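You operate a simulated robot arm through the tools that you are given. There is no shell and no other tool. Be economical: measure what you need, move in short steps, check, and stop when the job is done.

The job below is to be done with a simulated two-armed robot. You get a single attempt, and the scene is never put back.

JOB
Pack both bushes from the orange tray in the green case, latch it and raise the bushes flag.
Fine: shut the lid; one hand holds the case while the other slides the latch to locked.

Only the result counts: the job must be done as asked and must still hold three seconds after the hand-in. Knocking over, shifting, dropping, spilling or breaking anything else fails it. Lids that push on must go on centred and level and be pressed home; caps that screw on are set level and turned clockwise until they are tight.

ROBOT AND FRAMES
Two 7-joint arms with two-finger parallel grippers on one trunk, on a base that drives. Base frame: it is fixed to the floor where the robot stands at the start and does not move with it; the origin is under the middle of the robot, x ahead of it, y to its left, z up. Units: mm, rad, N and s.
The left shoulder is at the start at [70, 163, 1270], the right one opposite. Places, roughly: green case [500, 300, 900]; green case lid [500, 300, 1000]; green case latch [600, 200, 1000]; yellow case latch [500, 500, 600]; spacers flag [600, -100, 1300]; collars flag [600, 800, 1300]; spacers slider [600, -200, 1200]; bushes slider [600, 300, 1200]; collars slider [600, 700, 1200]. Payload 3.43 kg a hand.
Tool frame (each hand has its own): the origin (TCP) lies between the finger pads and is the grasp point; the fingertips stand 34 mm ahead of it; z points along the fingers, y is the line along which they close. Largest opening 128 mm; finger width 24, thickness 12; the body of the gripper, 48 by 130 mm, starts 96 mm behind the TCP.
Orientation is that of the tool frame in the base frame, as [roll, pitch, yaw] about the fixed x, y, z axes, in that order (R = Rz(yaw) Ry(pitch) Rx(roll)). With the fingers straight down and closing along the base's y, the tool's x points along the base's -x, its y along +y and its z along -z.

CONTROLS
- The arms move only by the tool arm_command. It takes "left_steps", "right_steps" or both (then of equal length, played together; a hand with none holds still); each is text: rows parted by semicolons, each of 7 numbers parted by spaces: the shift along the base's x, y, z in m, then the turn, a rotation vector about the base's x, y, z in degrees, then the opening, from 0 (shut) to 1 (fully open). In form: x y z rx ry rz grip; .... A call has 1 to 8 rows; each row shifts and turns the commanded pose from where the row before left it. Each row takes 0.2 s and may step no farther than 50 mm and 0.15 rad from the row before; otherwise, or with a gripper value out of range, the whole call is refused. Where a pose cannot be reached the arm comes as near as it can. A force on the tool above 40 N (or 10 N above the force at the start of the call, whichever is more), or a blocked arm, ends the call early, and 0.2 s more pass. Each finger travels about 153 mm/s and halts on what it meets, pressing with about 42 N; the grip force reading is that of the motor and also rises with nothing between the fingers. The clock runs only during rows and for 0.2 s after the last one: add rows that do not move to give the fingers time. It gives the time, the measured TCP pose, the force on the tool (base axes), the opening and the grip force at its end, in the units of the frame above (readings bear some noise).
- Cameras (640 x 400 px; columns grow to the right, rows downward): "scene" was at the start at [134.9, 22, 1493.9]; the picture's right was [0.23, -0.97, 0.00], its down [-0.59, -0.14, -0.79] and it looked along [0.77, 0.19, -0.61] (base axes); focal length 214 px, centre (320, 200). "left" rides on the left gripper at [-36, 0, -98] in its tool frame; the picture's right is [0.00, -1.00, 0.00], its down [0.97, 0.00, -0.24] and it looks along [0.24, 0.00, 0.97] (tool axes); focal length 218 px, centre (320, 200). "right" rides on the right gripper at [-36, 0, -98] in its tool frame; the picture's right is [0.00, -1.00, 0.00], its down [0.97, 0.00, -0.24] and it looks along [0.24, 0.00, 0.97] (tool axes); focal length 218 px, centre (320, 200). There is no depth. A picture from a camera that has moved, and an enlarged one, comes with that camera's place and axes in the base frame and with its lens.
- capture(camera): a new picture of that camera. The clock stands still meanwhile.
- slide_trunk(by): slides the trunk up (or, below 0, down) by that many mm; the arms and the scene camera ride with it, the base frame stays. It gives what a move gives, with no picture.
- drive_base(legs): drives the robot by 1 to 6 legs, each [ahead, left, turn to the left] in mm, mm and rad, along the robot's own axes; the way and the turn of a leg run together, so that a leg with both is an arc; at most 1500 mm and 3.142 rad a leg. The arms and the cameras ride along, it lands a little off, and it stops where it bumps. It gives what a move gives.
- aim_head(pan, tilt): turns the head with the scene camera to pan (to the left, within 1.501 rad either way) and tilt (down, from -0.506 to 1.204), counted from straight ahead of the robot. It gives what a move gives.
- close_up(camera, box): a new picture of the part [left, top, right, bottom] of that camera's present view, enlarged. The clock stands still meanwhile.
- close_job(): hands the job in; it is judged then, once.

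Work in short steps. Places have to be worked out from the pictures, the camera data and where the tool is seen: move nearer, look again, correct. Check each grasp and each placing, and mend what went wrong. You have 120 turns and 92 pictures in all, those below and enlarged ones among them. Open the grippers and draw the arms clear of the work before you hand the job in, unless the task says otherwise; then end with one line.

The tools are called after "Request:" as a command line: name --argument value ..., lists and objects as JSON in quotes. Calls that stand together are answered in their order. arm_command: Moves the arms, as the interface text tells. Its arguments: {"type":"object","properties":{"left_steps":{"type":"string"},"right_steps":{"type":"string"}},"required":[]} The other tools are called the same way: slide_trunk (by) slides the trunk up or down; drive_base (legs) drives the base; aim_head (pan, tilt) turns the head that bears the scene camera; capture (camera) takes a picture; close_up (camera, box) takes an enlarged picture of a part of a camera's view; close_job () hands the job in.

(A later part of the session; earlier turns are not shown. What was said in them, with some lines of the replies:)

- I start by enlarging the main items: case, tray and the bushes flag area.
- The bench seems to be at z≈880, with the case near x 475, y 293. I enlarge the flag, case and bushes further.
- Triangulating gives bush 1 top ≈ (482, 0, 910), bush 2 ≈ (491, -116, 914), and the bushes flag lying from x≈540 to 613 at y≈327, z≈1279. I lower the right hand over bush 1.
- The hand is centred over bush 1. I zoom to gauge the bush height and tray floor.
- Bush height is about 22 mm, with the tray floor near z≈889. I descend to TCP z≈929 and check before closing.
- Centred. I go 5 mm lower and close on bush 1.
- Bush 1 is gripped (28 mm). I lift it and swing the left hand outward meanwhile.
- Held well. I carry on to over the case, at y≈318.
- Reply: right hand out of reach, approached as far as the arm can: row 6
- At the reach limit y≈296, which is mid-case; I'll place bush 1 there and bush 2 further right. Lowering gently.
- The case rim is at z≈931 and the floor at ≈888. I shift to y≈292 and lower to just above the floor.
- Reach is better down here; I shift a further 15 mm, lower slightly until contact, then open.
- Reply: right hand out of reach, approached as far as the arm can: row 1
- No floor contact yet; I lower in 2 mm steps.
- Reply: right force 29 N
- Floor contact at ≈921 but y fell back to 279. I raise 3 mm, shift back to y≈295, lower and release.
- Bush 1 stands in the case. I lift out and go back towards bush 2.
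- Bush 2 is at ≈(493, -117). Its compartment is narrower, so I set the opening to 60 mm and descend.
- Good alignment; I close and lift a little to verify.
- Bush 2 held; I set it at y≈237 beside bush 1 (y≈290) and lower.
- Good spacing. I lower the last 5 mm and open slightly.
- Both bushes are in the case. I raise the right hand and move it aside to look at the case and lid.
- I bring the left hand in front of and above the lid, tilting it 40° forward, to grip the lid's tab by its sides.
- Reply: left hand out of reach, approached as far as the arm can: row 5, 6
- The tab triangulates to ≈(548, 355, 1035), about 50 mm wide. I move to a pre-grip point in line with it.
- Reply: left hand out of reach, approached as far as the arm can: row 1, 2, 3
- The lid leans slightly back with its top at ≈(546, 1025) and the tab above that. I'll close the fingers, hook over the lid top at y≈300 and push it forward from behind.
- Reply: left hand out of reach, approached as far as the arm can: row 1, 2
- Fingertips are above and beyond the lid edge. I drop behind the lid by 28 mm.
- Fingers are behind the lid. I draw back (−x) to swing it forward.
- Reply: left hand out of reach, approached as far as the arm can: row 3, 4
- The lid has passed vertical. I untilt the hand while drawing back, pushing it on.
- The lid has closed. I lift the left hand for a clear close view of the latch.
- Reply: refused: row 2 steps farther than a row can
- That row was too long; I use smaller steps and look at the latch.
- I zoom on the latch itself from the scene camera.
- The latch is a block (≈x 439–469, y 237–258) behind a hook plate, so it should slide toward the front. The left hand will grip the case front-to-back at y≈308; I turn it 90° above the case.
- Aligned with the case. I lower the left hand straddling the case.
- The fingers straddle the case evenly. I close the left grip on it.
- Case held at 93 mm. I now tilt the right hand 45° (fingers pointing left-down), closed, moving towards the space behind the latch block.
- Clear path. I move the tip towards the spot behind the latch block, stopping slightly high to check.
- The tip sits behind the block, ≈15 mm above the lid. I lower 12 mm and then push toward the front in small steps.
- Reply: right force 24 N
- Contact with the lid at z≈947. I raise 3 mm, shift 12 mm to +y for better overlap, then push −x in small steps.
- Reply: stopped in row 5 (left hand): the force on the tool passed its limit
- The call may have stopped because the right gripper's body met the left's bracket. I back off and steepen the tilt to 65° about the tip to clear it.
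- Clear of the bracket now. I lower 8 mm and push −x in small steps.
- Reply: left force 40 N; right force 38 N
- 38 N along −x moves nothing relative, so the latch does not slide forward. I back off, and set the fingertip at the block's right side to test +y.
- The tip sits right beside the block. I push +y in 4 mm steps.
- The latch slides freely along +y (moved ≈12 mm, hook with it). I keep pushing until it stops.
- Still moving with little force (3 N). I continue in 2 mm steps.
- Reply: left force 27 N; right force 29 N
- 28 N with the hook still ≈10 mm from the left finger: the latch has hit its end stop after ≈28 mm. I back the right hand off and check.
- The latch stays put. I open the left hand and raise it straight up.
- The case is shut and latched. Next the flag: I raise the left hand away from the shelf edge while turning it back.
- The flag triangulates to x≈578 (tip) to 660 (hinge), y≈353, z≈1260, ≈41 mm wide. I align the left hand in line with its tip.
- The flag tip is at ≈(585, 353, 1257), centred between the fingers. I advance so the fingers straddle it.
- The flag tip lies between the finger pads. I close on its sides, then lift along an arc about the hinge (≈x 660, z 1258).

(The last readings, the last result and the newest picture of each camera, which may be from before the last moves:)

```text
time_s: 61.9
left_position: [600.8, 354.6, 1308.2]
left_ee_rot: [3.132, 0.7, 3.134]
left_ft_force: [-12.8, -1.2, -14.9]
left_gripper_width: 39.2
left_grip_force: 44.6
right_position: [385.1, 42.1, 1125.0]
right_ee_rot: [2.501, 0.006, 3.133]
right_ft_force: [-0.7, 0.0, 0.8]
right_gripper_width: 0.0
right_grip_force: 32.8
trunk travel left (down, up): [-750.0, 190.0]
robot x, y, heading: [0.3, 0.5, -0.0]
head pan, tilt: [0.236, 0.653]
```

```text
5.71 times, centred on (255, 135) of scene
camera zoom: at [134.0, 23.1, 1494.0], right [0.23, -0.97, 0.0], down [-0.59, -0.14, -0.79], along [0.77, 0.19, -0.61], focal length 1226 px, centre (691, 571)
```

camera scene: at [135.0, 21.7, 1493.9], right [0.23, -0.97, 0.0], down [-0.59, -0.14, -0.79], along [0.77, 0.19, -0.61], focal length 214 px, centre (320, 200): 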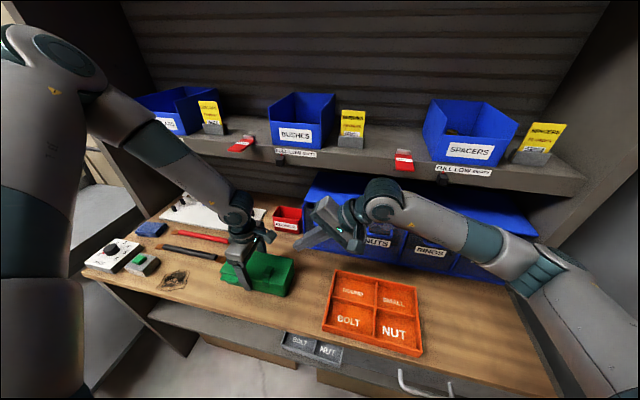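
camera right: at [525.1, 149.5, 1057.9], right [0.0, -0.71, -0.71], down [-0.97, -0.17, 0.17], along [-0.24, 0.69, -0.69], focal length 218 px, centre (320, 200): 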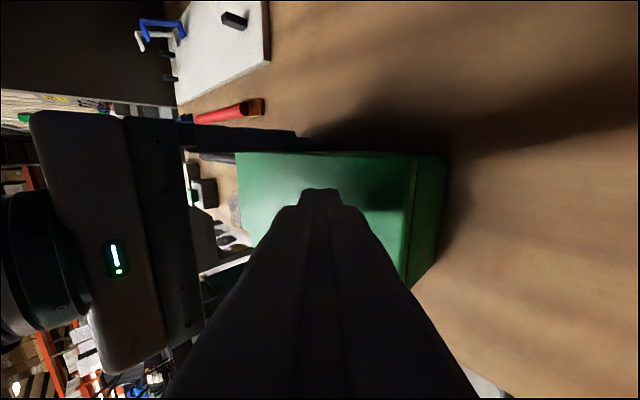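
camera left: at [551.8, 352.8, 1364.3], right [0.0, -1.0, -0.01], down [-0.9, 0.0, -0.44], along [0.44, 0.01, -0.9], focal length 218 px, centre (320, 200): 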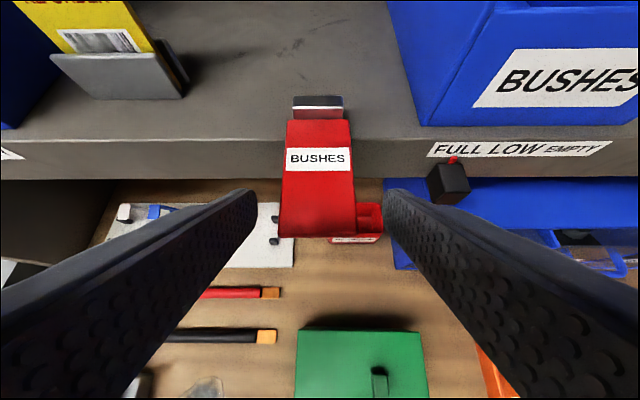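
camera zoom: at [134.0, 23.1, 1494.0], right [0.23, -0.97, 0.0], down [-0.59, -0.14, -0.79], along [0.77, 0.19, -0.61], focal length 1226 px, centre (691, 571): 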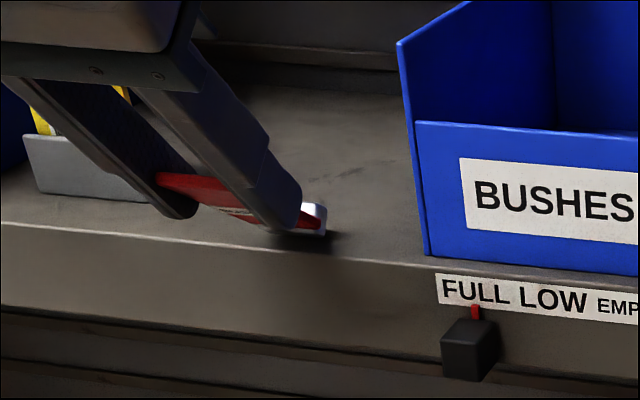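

The flag is rising (≈40°). I continue the arc.

Request:
arm_command --left_steps "0.008 0 0.008 0 0 0 0.25; 0.0095 0 0.0065 0 0 0 0.25; 0.0105 0 0.005 0 0 0 0.25; 0.011 0 0.003 0 0 0 0.25; 0.0 0 0 0 0 0 0.25"

Request:
close_up --camera "scene" --box '[210, 90, 300, 160]'

Request:
capture --camera "left"

```text
time_s: 63.1
left_position: [640.8, 353.4, 1331.2]
left_ee_rot: [3.133, 0.703, 3.134]
left_ft_force: [-0.4, 7.8, 8.1]
left_gripper_width: 39.7
left_grip_force: 45.3
right_position: [385.8, 41.3, 1124.9]
right_ee_rot: [2.501, 0.008, 3.133]
right_ft_force: [-0.6, -0.4, 0.8]
right_gripper_width: 0.0
right_grip_force: 33.0
trunk travel left (down, up): [-750.0, 190.0]
robot x, y, heading: [-1.8, 2.3, -0.002]
head pan, tilt: [0.236, 0.653]
```

```text
5.71 times, centred on (255, 125) of scene
camera zoom: at [134.1, 23.4, 1494.1], right [0.23, -0.97, 0.0], down [-0.59, -0.14, -0.79], along [0.77, 0.19, -0.61], focal length 1226 px, centre (691, 629)
```

zoom: 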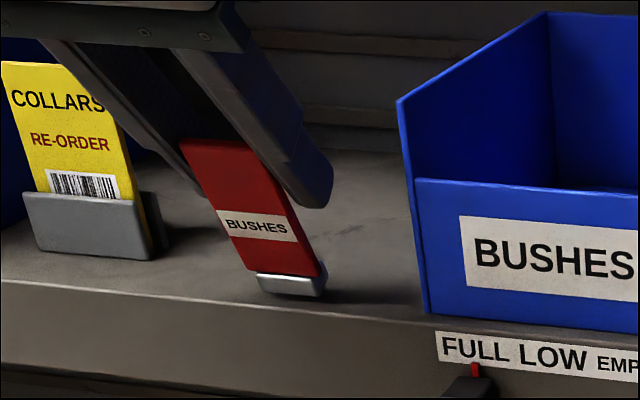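

```text
21 pictures are left
camera left: at [605.6, 353.9, 1430.4], right [0.0, -1.0, -0.01], down [-0.9, 0.01, -0.44], along [0.44, 0.0, -0.9], focal length 218 px, centre (320, 200)
```

left: 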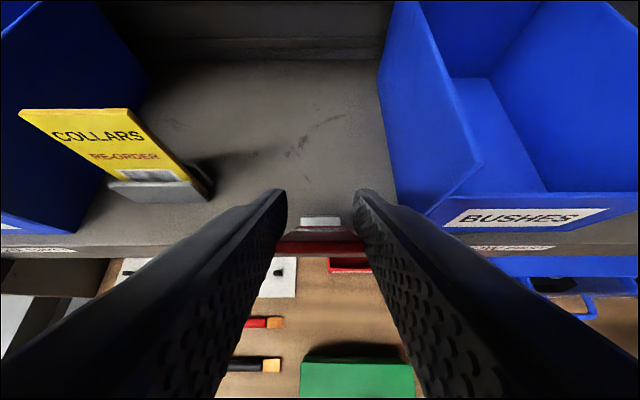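

The flag is nearly upright. I push on a few millimetres toward vertical, watching for a stop.

Request:
arm_command --left_steps "0.005 0 0.001 0 0 0 0.25; 0.005 0 0.0005 0 0 0 0.25; 0.004 0 0 0 0 0 0.25; 0.004 0 0 0 0 0 0.25; 0 0 0 0 0 0 0.25"

Request:
close_up --camera "scene" --box '[210, 90, 300, 160]'

```text
time_s: 64.3
left_position: [652.7, 356.0, 1334.5]
left_ee_rot: [3.133, 0.704, 3.132]
left_ft_force: [-18.7, 7.6, 10.1]
left_gripper_width: 39.8
left_grip_force: 45.1
right_position: [381.4, 41.5, 1125.2]
right_ee_rot: [2.5, 0.011, 3.133]
right_ft_force: [0.2, 0.3, -0.1]
right_gripper_width: 0.1
right_grip_force: 33.4
trunk travel left (down, up): [-750.0, 190.0]
robot x, y, heading: [-2.0, 2.4, 0.002]
head pan, tilt: [0.236, 0.653]
```

```text
5.71 times, centred on (255, 125) of scene
camera zoom: at [129.2, 23.2, 1494.5], right [0.23, -0.97, 0.0], down [-0.59, -0.14, -0.8], along [0.77, 0.19, -0.6], focal length 1226 px, centre (691, 629)
```

zoom: 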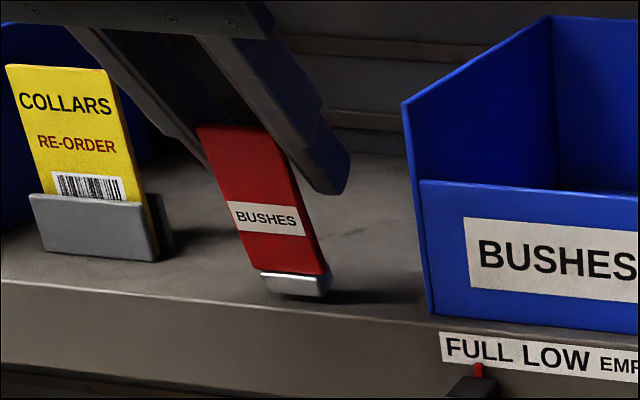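

The reaction (19 N) suggests the flag is at its upright stop. I open and withdraw back along the tool axis.

Request:
arm_command --left_steps "-0.003 0 0 0 0 0 0.25; 0 0 0 0 0 0 0.45; 0 0 0 0 0 0 0.6; -0.013 0 0.015 0 0 0 0.6; -0.025 0 0.03 0 0 0 0.6; -0.03 0 0.035 0 0 0 0.6; -0.03 0 0.035 0 0 0 0.6; 0 0 0 0 0 0 0.6"

Request:
close_up --camera "scene" --box '[200, 80, 310, 160]'

Request:
capture --camera "left"

```text
time_s: 66.1
left_position: [557.3, 353.6, 1446.9]
left_ee_rot: [3.13, 0.695, 3.133]
left_ft_force: [-0.1, -0.1, 0.7]
left_gripper_width: 77.3
left_grip_force: 0.1
right_position: [385.9, 40.4, 1124.9]
right_ee_rot: [2.5, 0.005, 3.134]
right_ft_force: [0.7, -0.3, 0.0]
right_gripper_width: 0.1
right_grip_force: 32.8
trunk travel left (down, up): [-750.0, 190.0]
robot x, y, heading: [3.1, 1.5, 0.002]
head pan, tilt: [0.236, 0.653]
```

```text
5.00 times, centred on (255, 120) of scene
camera zoom: at [136.0, 22.0, 1493.7], right [0.23, -0.97, 0.0], down [-0.59, -0.14, -0.79], along [0.77, 0.19, -0.61], focal length 1072 px, centre (645, 600)
```

zoom: 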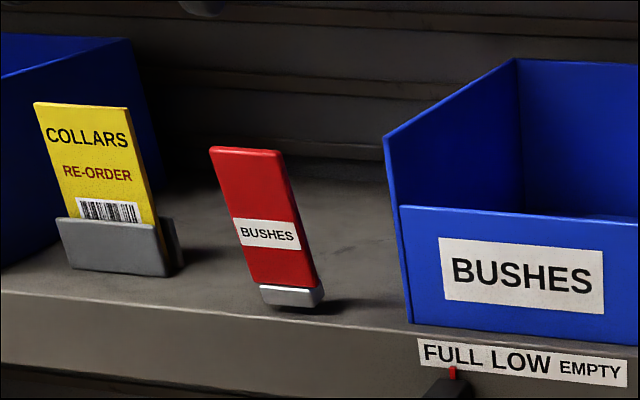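

```text
18 pictures are left
camera left: at [522.7, 352.0, 1546.4], right [0.0, -1.0, -0.01], down [-0.9, 0.01, -0.44], along [0.44, 0.01, -0.9], focal length 218 px, centre (320, 200)
```

left: 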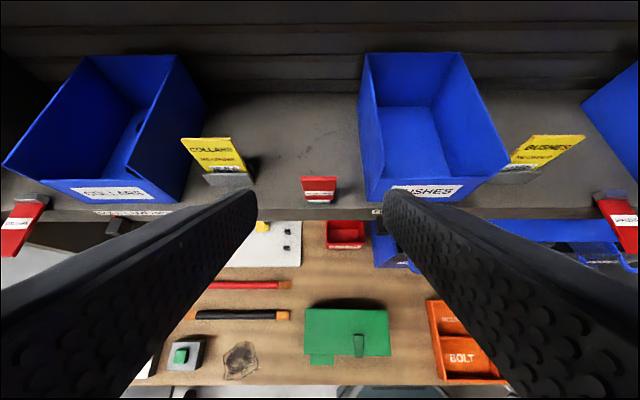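

The flag stands up by itself, perhaps a few degrees short of vertical. I close the fingers and give its upper face a gentle push to confirm it's at the stop.

Request:
arm_command --left_steps "0.005 0 -0.02 0 0 0 0.2; 0.01 0 -0.025 0 0 0 0; 0.01 0 -0.025 0 0 0 0; 0.008 0 -0.019 0 0 0 0; 0 0 0 0 0 0 0"

Request:
close_up --camera "scene" --box '[200, 80, 310, 160]'

```text
time_s: 67.3
left_position: [590.3, 353.2, 1357.9]
left_ee_rot: [3.131, 0.698, 3.133]
left_ft_force: [0.3, 0.5, 0.0]
left_gripper_width: 0.0
left_grip_force: 32.9
right_position: [385.7, 40.7, 1125.3]
right_ee_rot: [2.502, 0.005, 3.134]
right_ft_force: [-0.4, 0.1, -0.2]
right_gripper_width: 0.2
right_grip_force: 33.3
trunk travel left (down, up): [-750.0, 190.0]
robot x, y, heading: [0.3, -1.0, 0.002]
head pan, tilt: [0.236, 0.653]
```

```text
5.00 times, centred on (255, 120) of scene
camera zoom: at [134.8, 21.9, 1493.9], right [0.23, -0.97, 0.0], down [-0.59, -0.14, -0.79], along [0.77, 0.19, -0.61], focal length 1072 px, centre (645, 600)
```

zoom: 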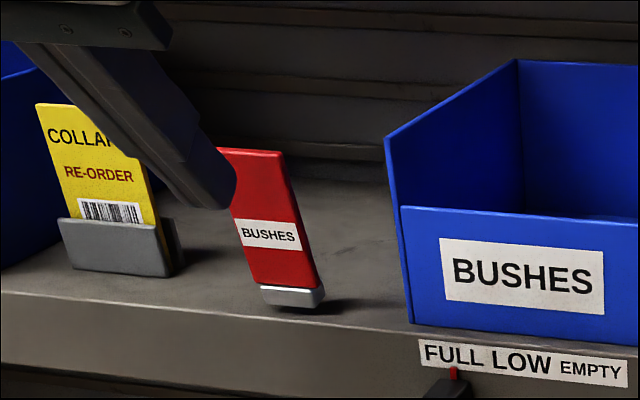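

Tip is in front of the flag. I push +x in small steps watching the force.

Request:
arm_command --left_steps "0.01 0 0 0 0 0 0; 0.01 0 0 0 0 0 0; 0.005 0 0 0 0 0 0; 0.005 0 0 0 0 0 0; 0.003 0 0 0 0 0 0; 0 0 0 0 0 0 0"

Request:
close_up --camera "scene" --box '[200, 80, 310, 160]'

```text
time_s: 68.7
left_position: [616.2, 352.8, 1359.4]
left_ee_rot: [3.132, 0.694, 3.135]
left_ft_force: [-29.5, -4.9, -11.5]
left_gripper_width: 0.1
left_grip_force: 33.1
right_position: [381.2, 39.6, 1127.6]
right_ee_rot: [2.501, 0.011, 3.135]
right_ft_force: [-0.1, -0.5, 0.9]
right_gripper_width: 0.0
right_grip_force: 33.7
trunk travel left (down, up): [-750.0, 190.0]
robot x, y, heading: [1.1, 3.4, -0.001]
head pan, tilt: [0.236, 0.653]
```

```text
5.00 times, centred on (255, 120) of scene
camera zoom: at [128.8, 21.7, 1494.2], right [0.23, -0.97, 0.0], down [-0.59, -0.14, -0.8], along [0.77, 0.19, -0.6], focal length 1072 px, centre (645, 600)
```

zoom: 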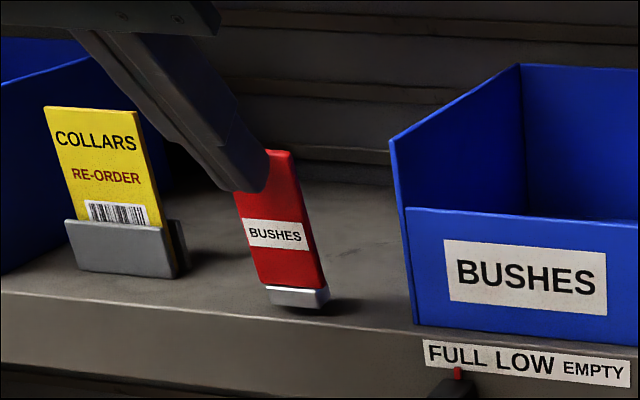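

Firm stop at 29 N: the flag is fully up. I withdraw the left hand.

Request:
arm_command --left_steps "-0.02 0 0.005 0 0 0 0; -0.03 0 0.03 0 0 0 0.3; -0.035 0 0.035 0 0 0 0.6; -0.02 0.02 0.02 0 8 0 0.8; -0.02 0.03 0 0 8 0 0.8; -0.02 0.03 0 0 8 0 0.8; -0.02 0.03 0 0 8 0 0.8; 0 0.02 0 0 8 0 0.8" --right_steps "0 0 0 0 0 0 0.2; 0 0 0 0 0 0 0.5; 0 0 0 0 0 0 0.6; -0.005 0 0.02 -6 0 0 0.6; -0.005 0 0.02 -6 0 0 0.6; 0 0 0.02 -6 0 0 0.6; 0 0 0.02 -6 0 0 0.6; 0 0 0.02 -6 0 0 0.6"

Request:
capture --camera "scene"

Request:
close_up --camera "scene" --box '[215, 235, 305, 300]'

```text
time_s: 70.5
left_position: [459.5, 486.1, 1445.2]
left_ee_rot: [3.14, -0.003, 3.133]
left_ft_force: [-1.0, 0.7, -1.1]
left_gripper_width: 102.6
left_grip_force: 0.0
right_position: [378.6, 39.9, 1225.6]
right_ee_rot: [3.029, 0.006, 3.137]
right_ft_force: [-0.8, -0.1, -0.6]
right_gripper_width: 76.8
right_grip_force: 0.0
trunk travel left (down, up): [-750.0, 190.0]
robot x, y, heading: [0.8, 1.1, 0.005]
head pan, tilt: [0.236, 0.653]
```

```text
15 pictures are left
camera scene: at [136.6, 23.5, 1493.6], right [0.23, -0.97, 0.0], down [-0.59, -0.14, -0.79], along [0.77, 0.19, -0.61], focal length 214 px, centre (320, 200)
```

scene: 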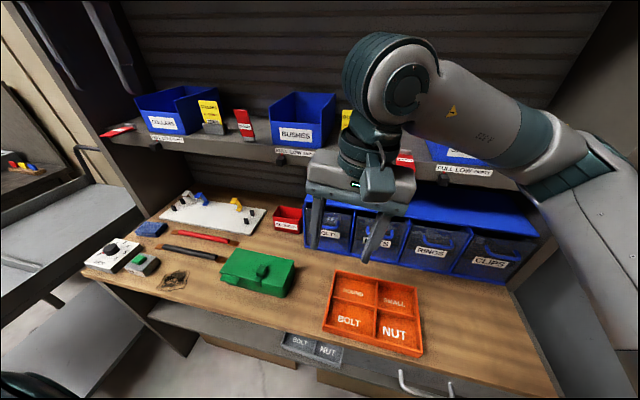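

```text
6.15 times, centred on (260, 268) of scene
camera zoom: at [136.6, 23.5, 1493.6], right [0.23, -0.97, 0.0], down [-0.59, -0.14, -0.79], along [0.77, 0.19, -0.61], focal length 1320 px, centre (689, -215)
```

zoom: 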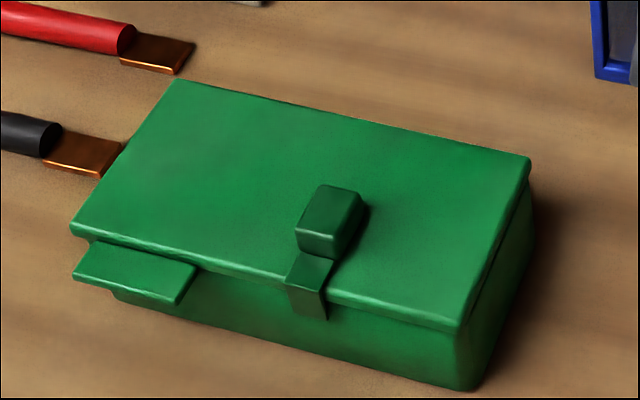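

Final view: case shut with the latch at its stop, bushes flag upright, everything else in place and both hands clear and open. I hand in.

Request:
close_job

```text
The job is handed in.
```

Both bushes are in the green case with the lid shut, the latch slid to its end stop and the bushes flag fully up. I took that end stop to be the locked position and did not try the lid afterwards. The case moved a few millimetres while I worked the latch. The job is handed in.
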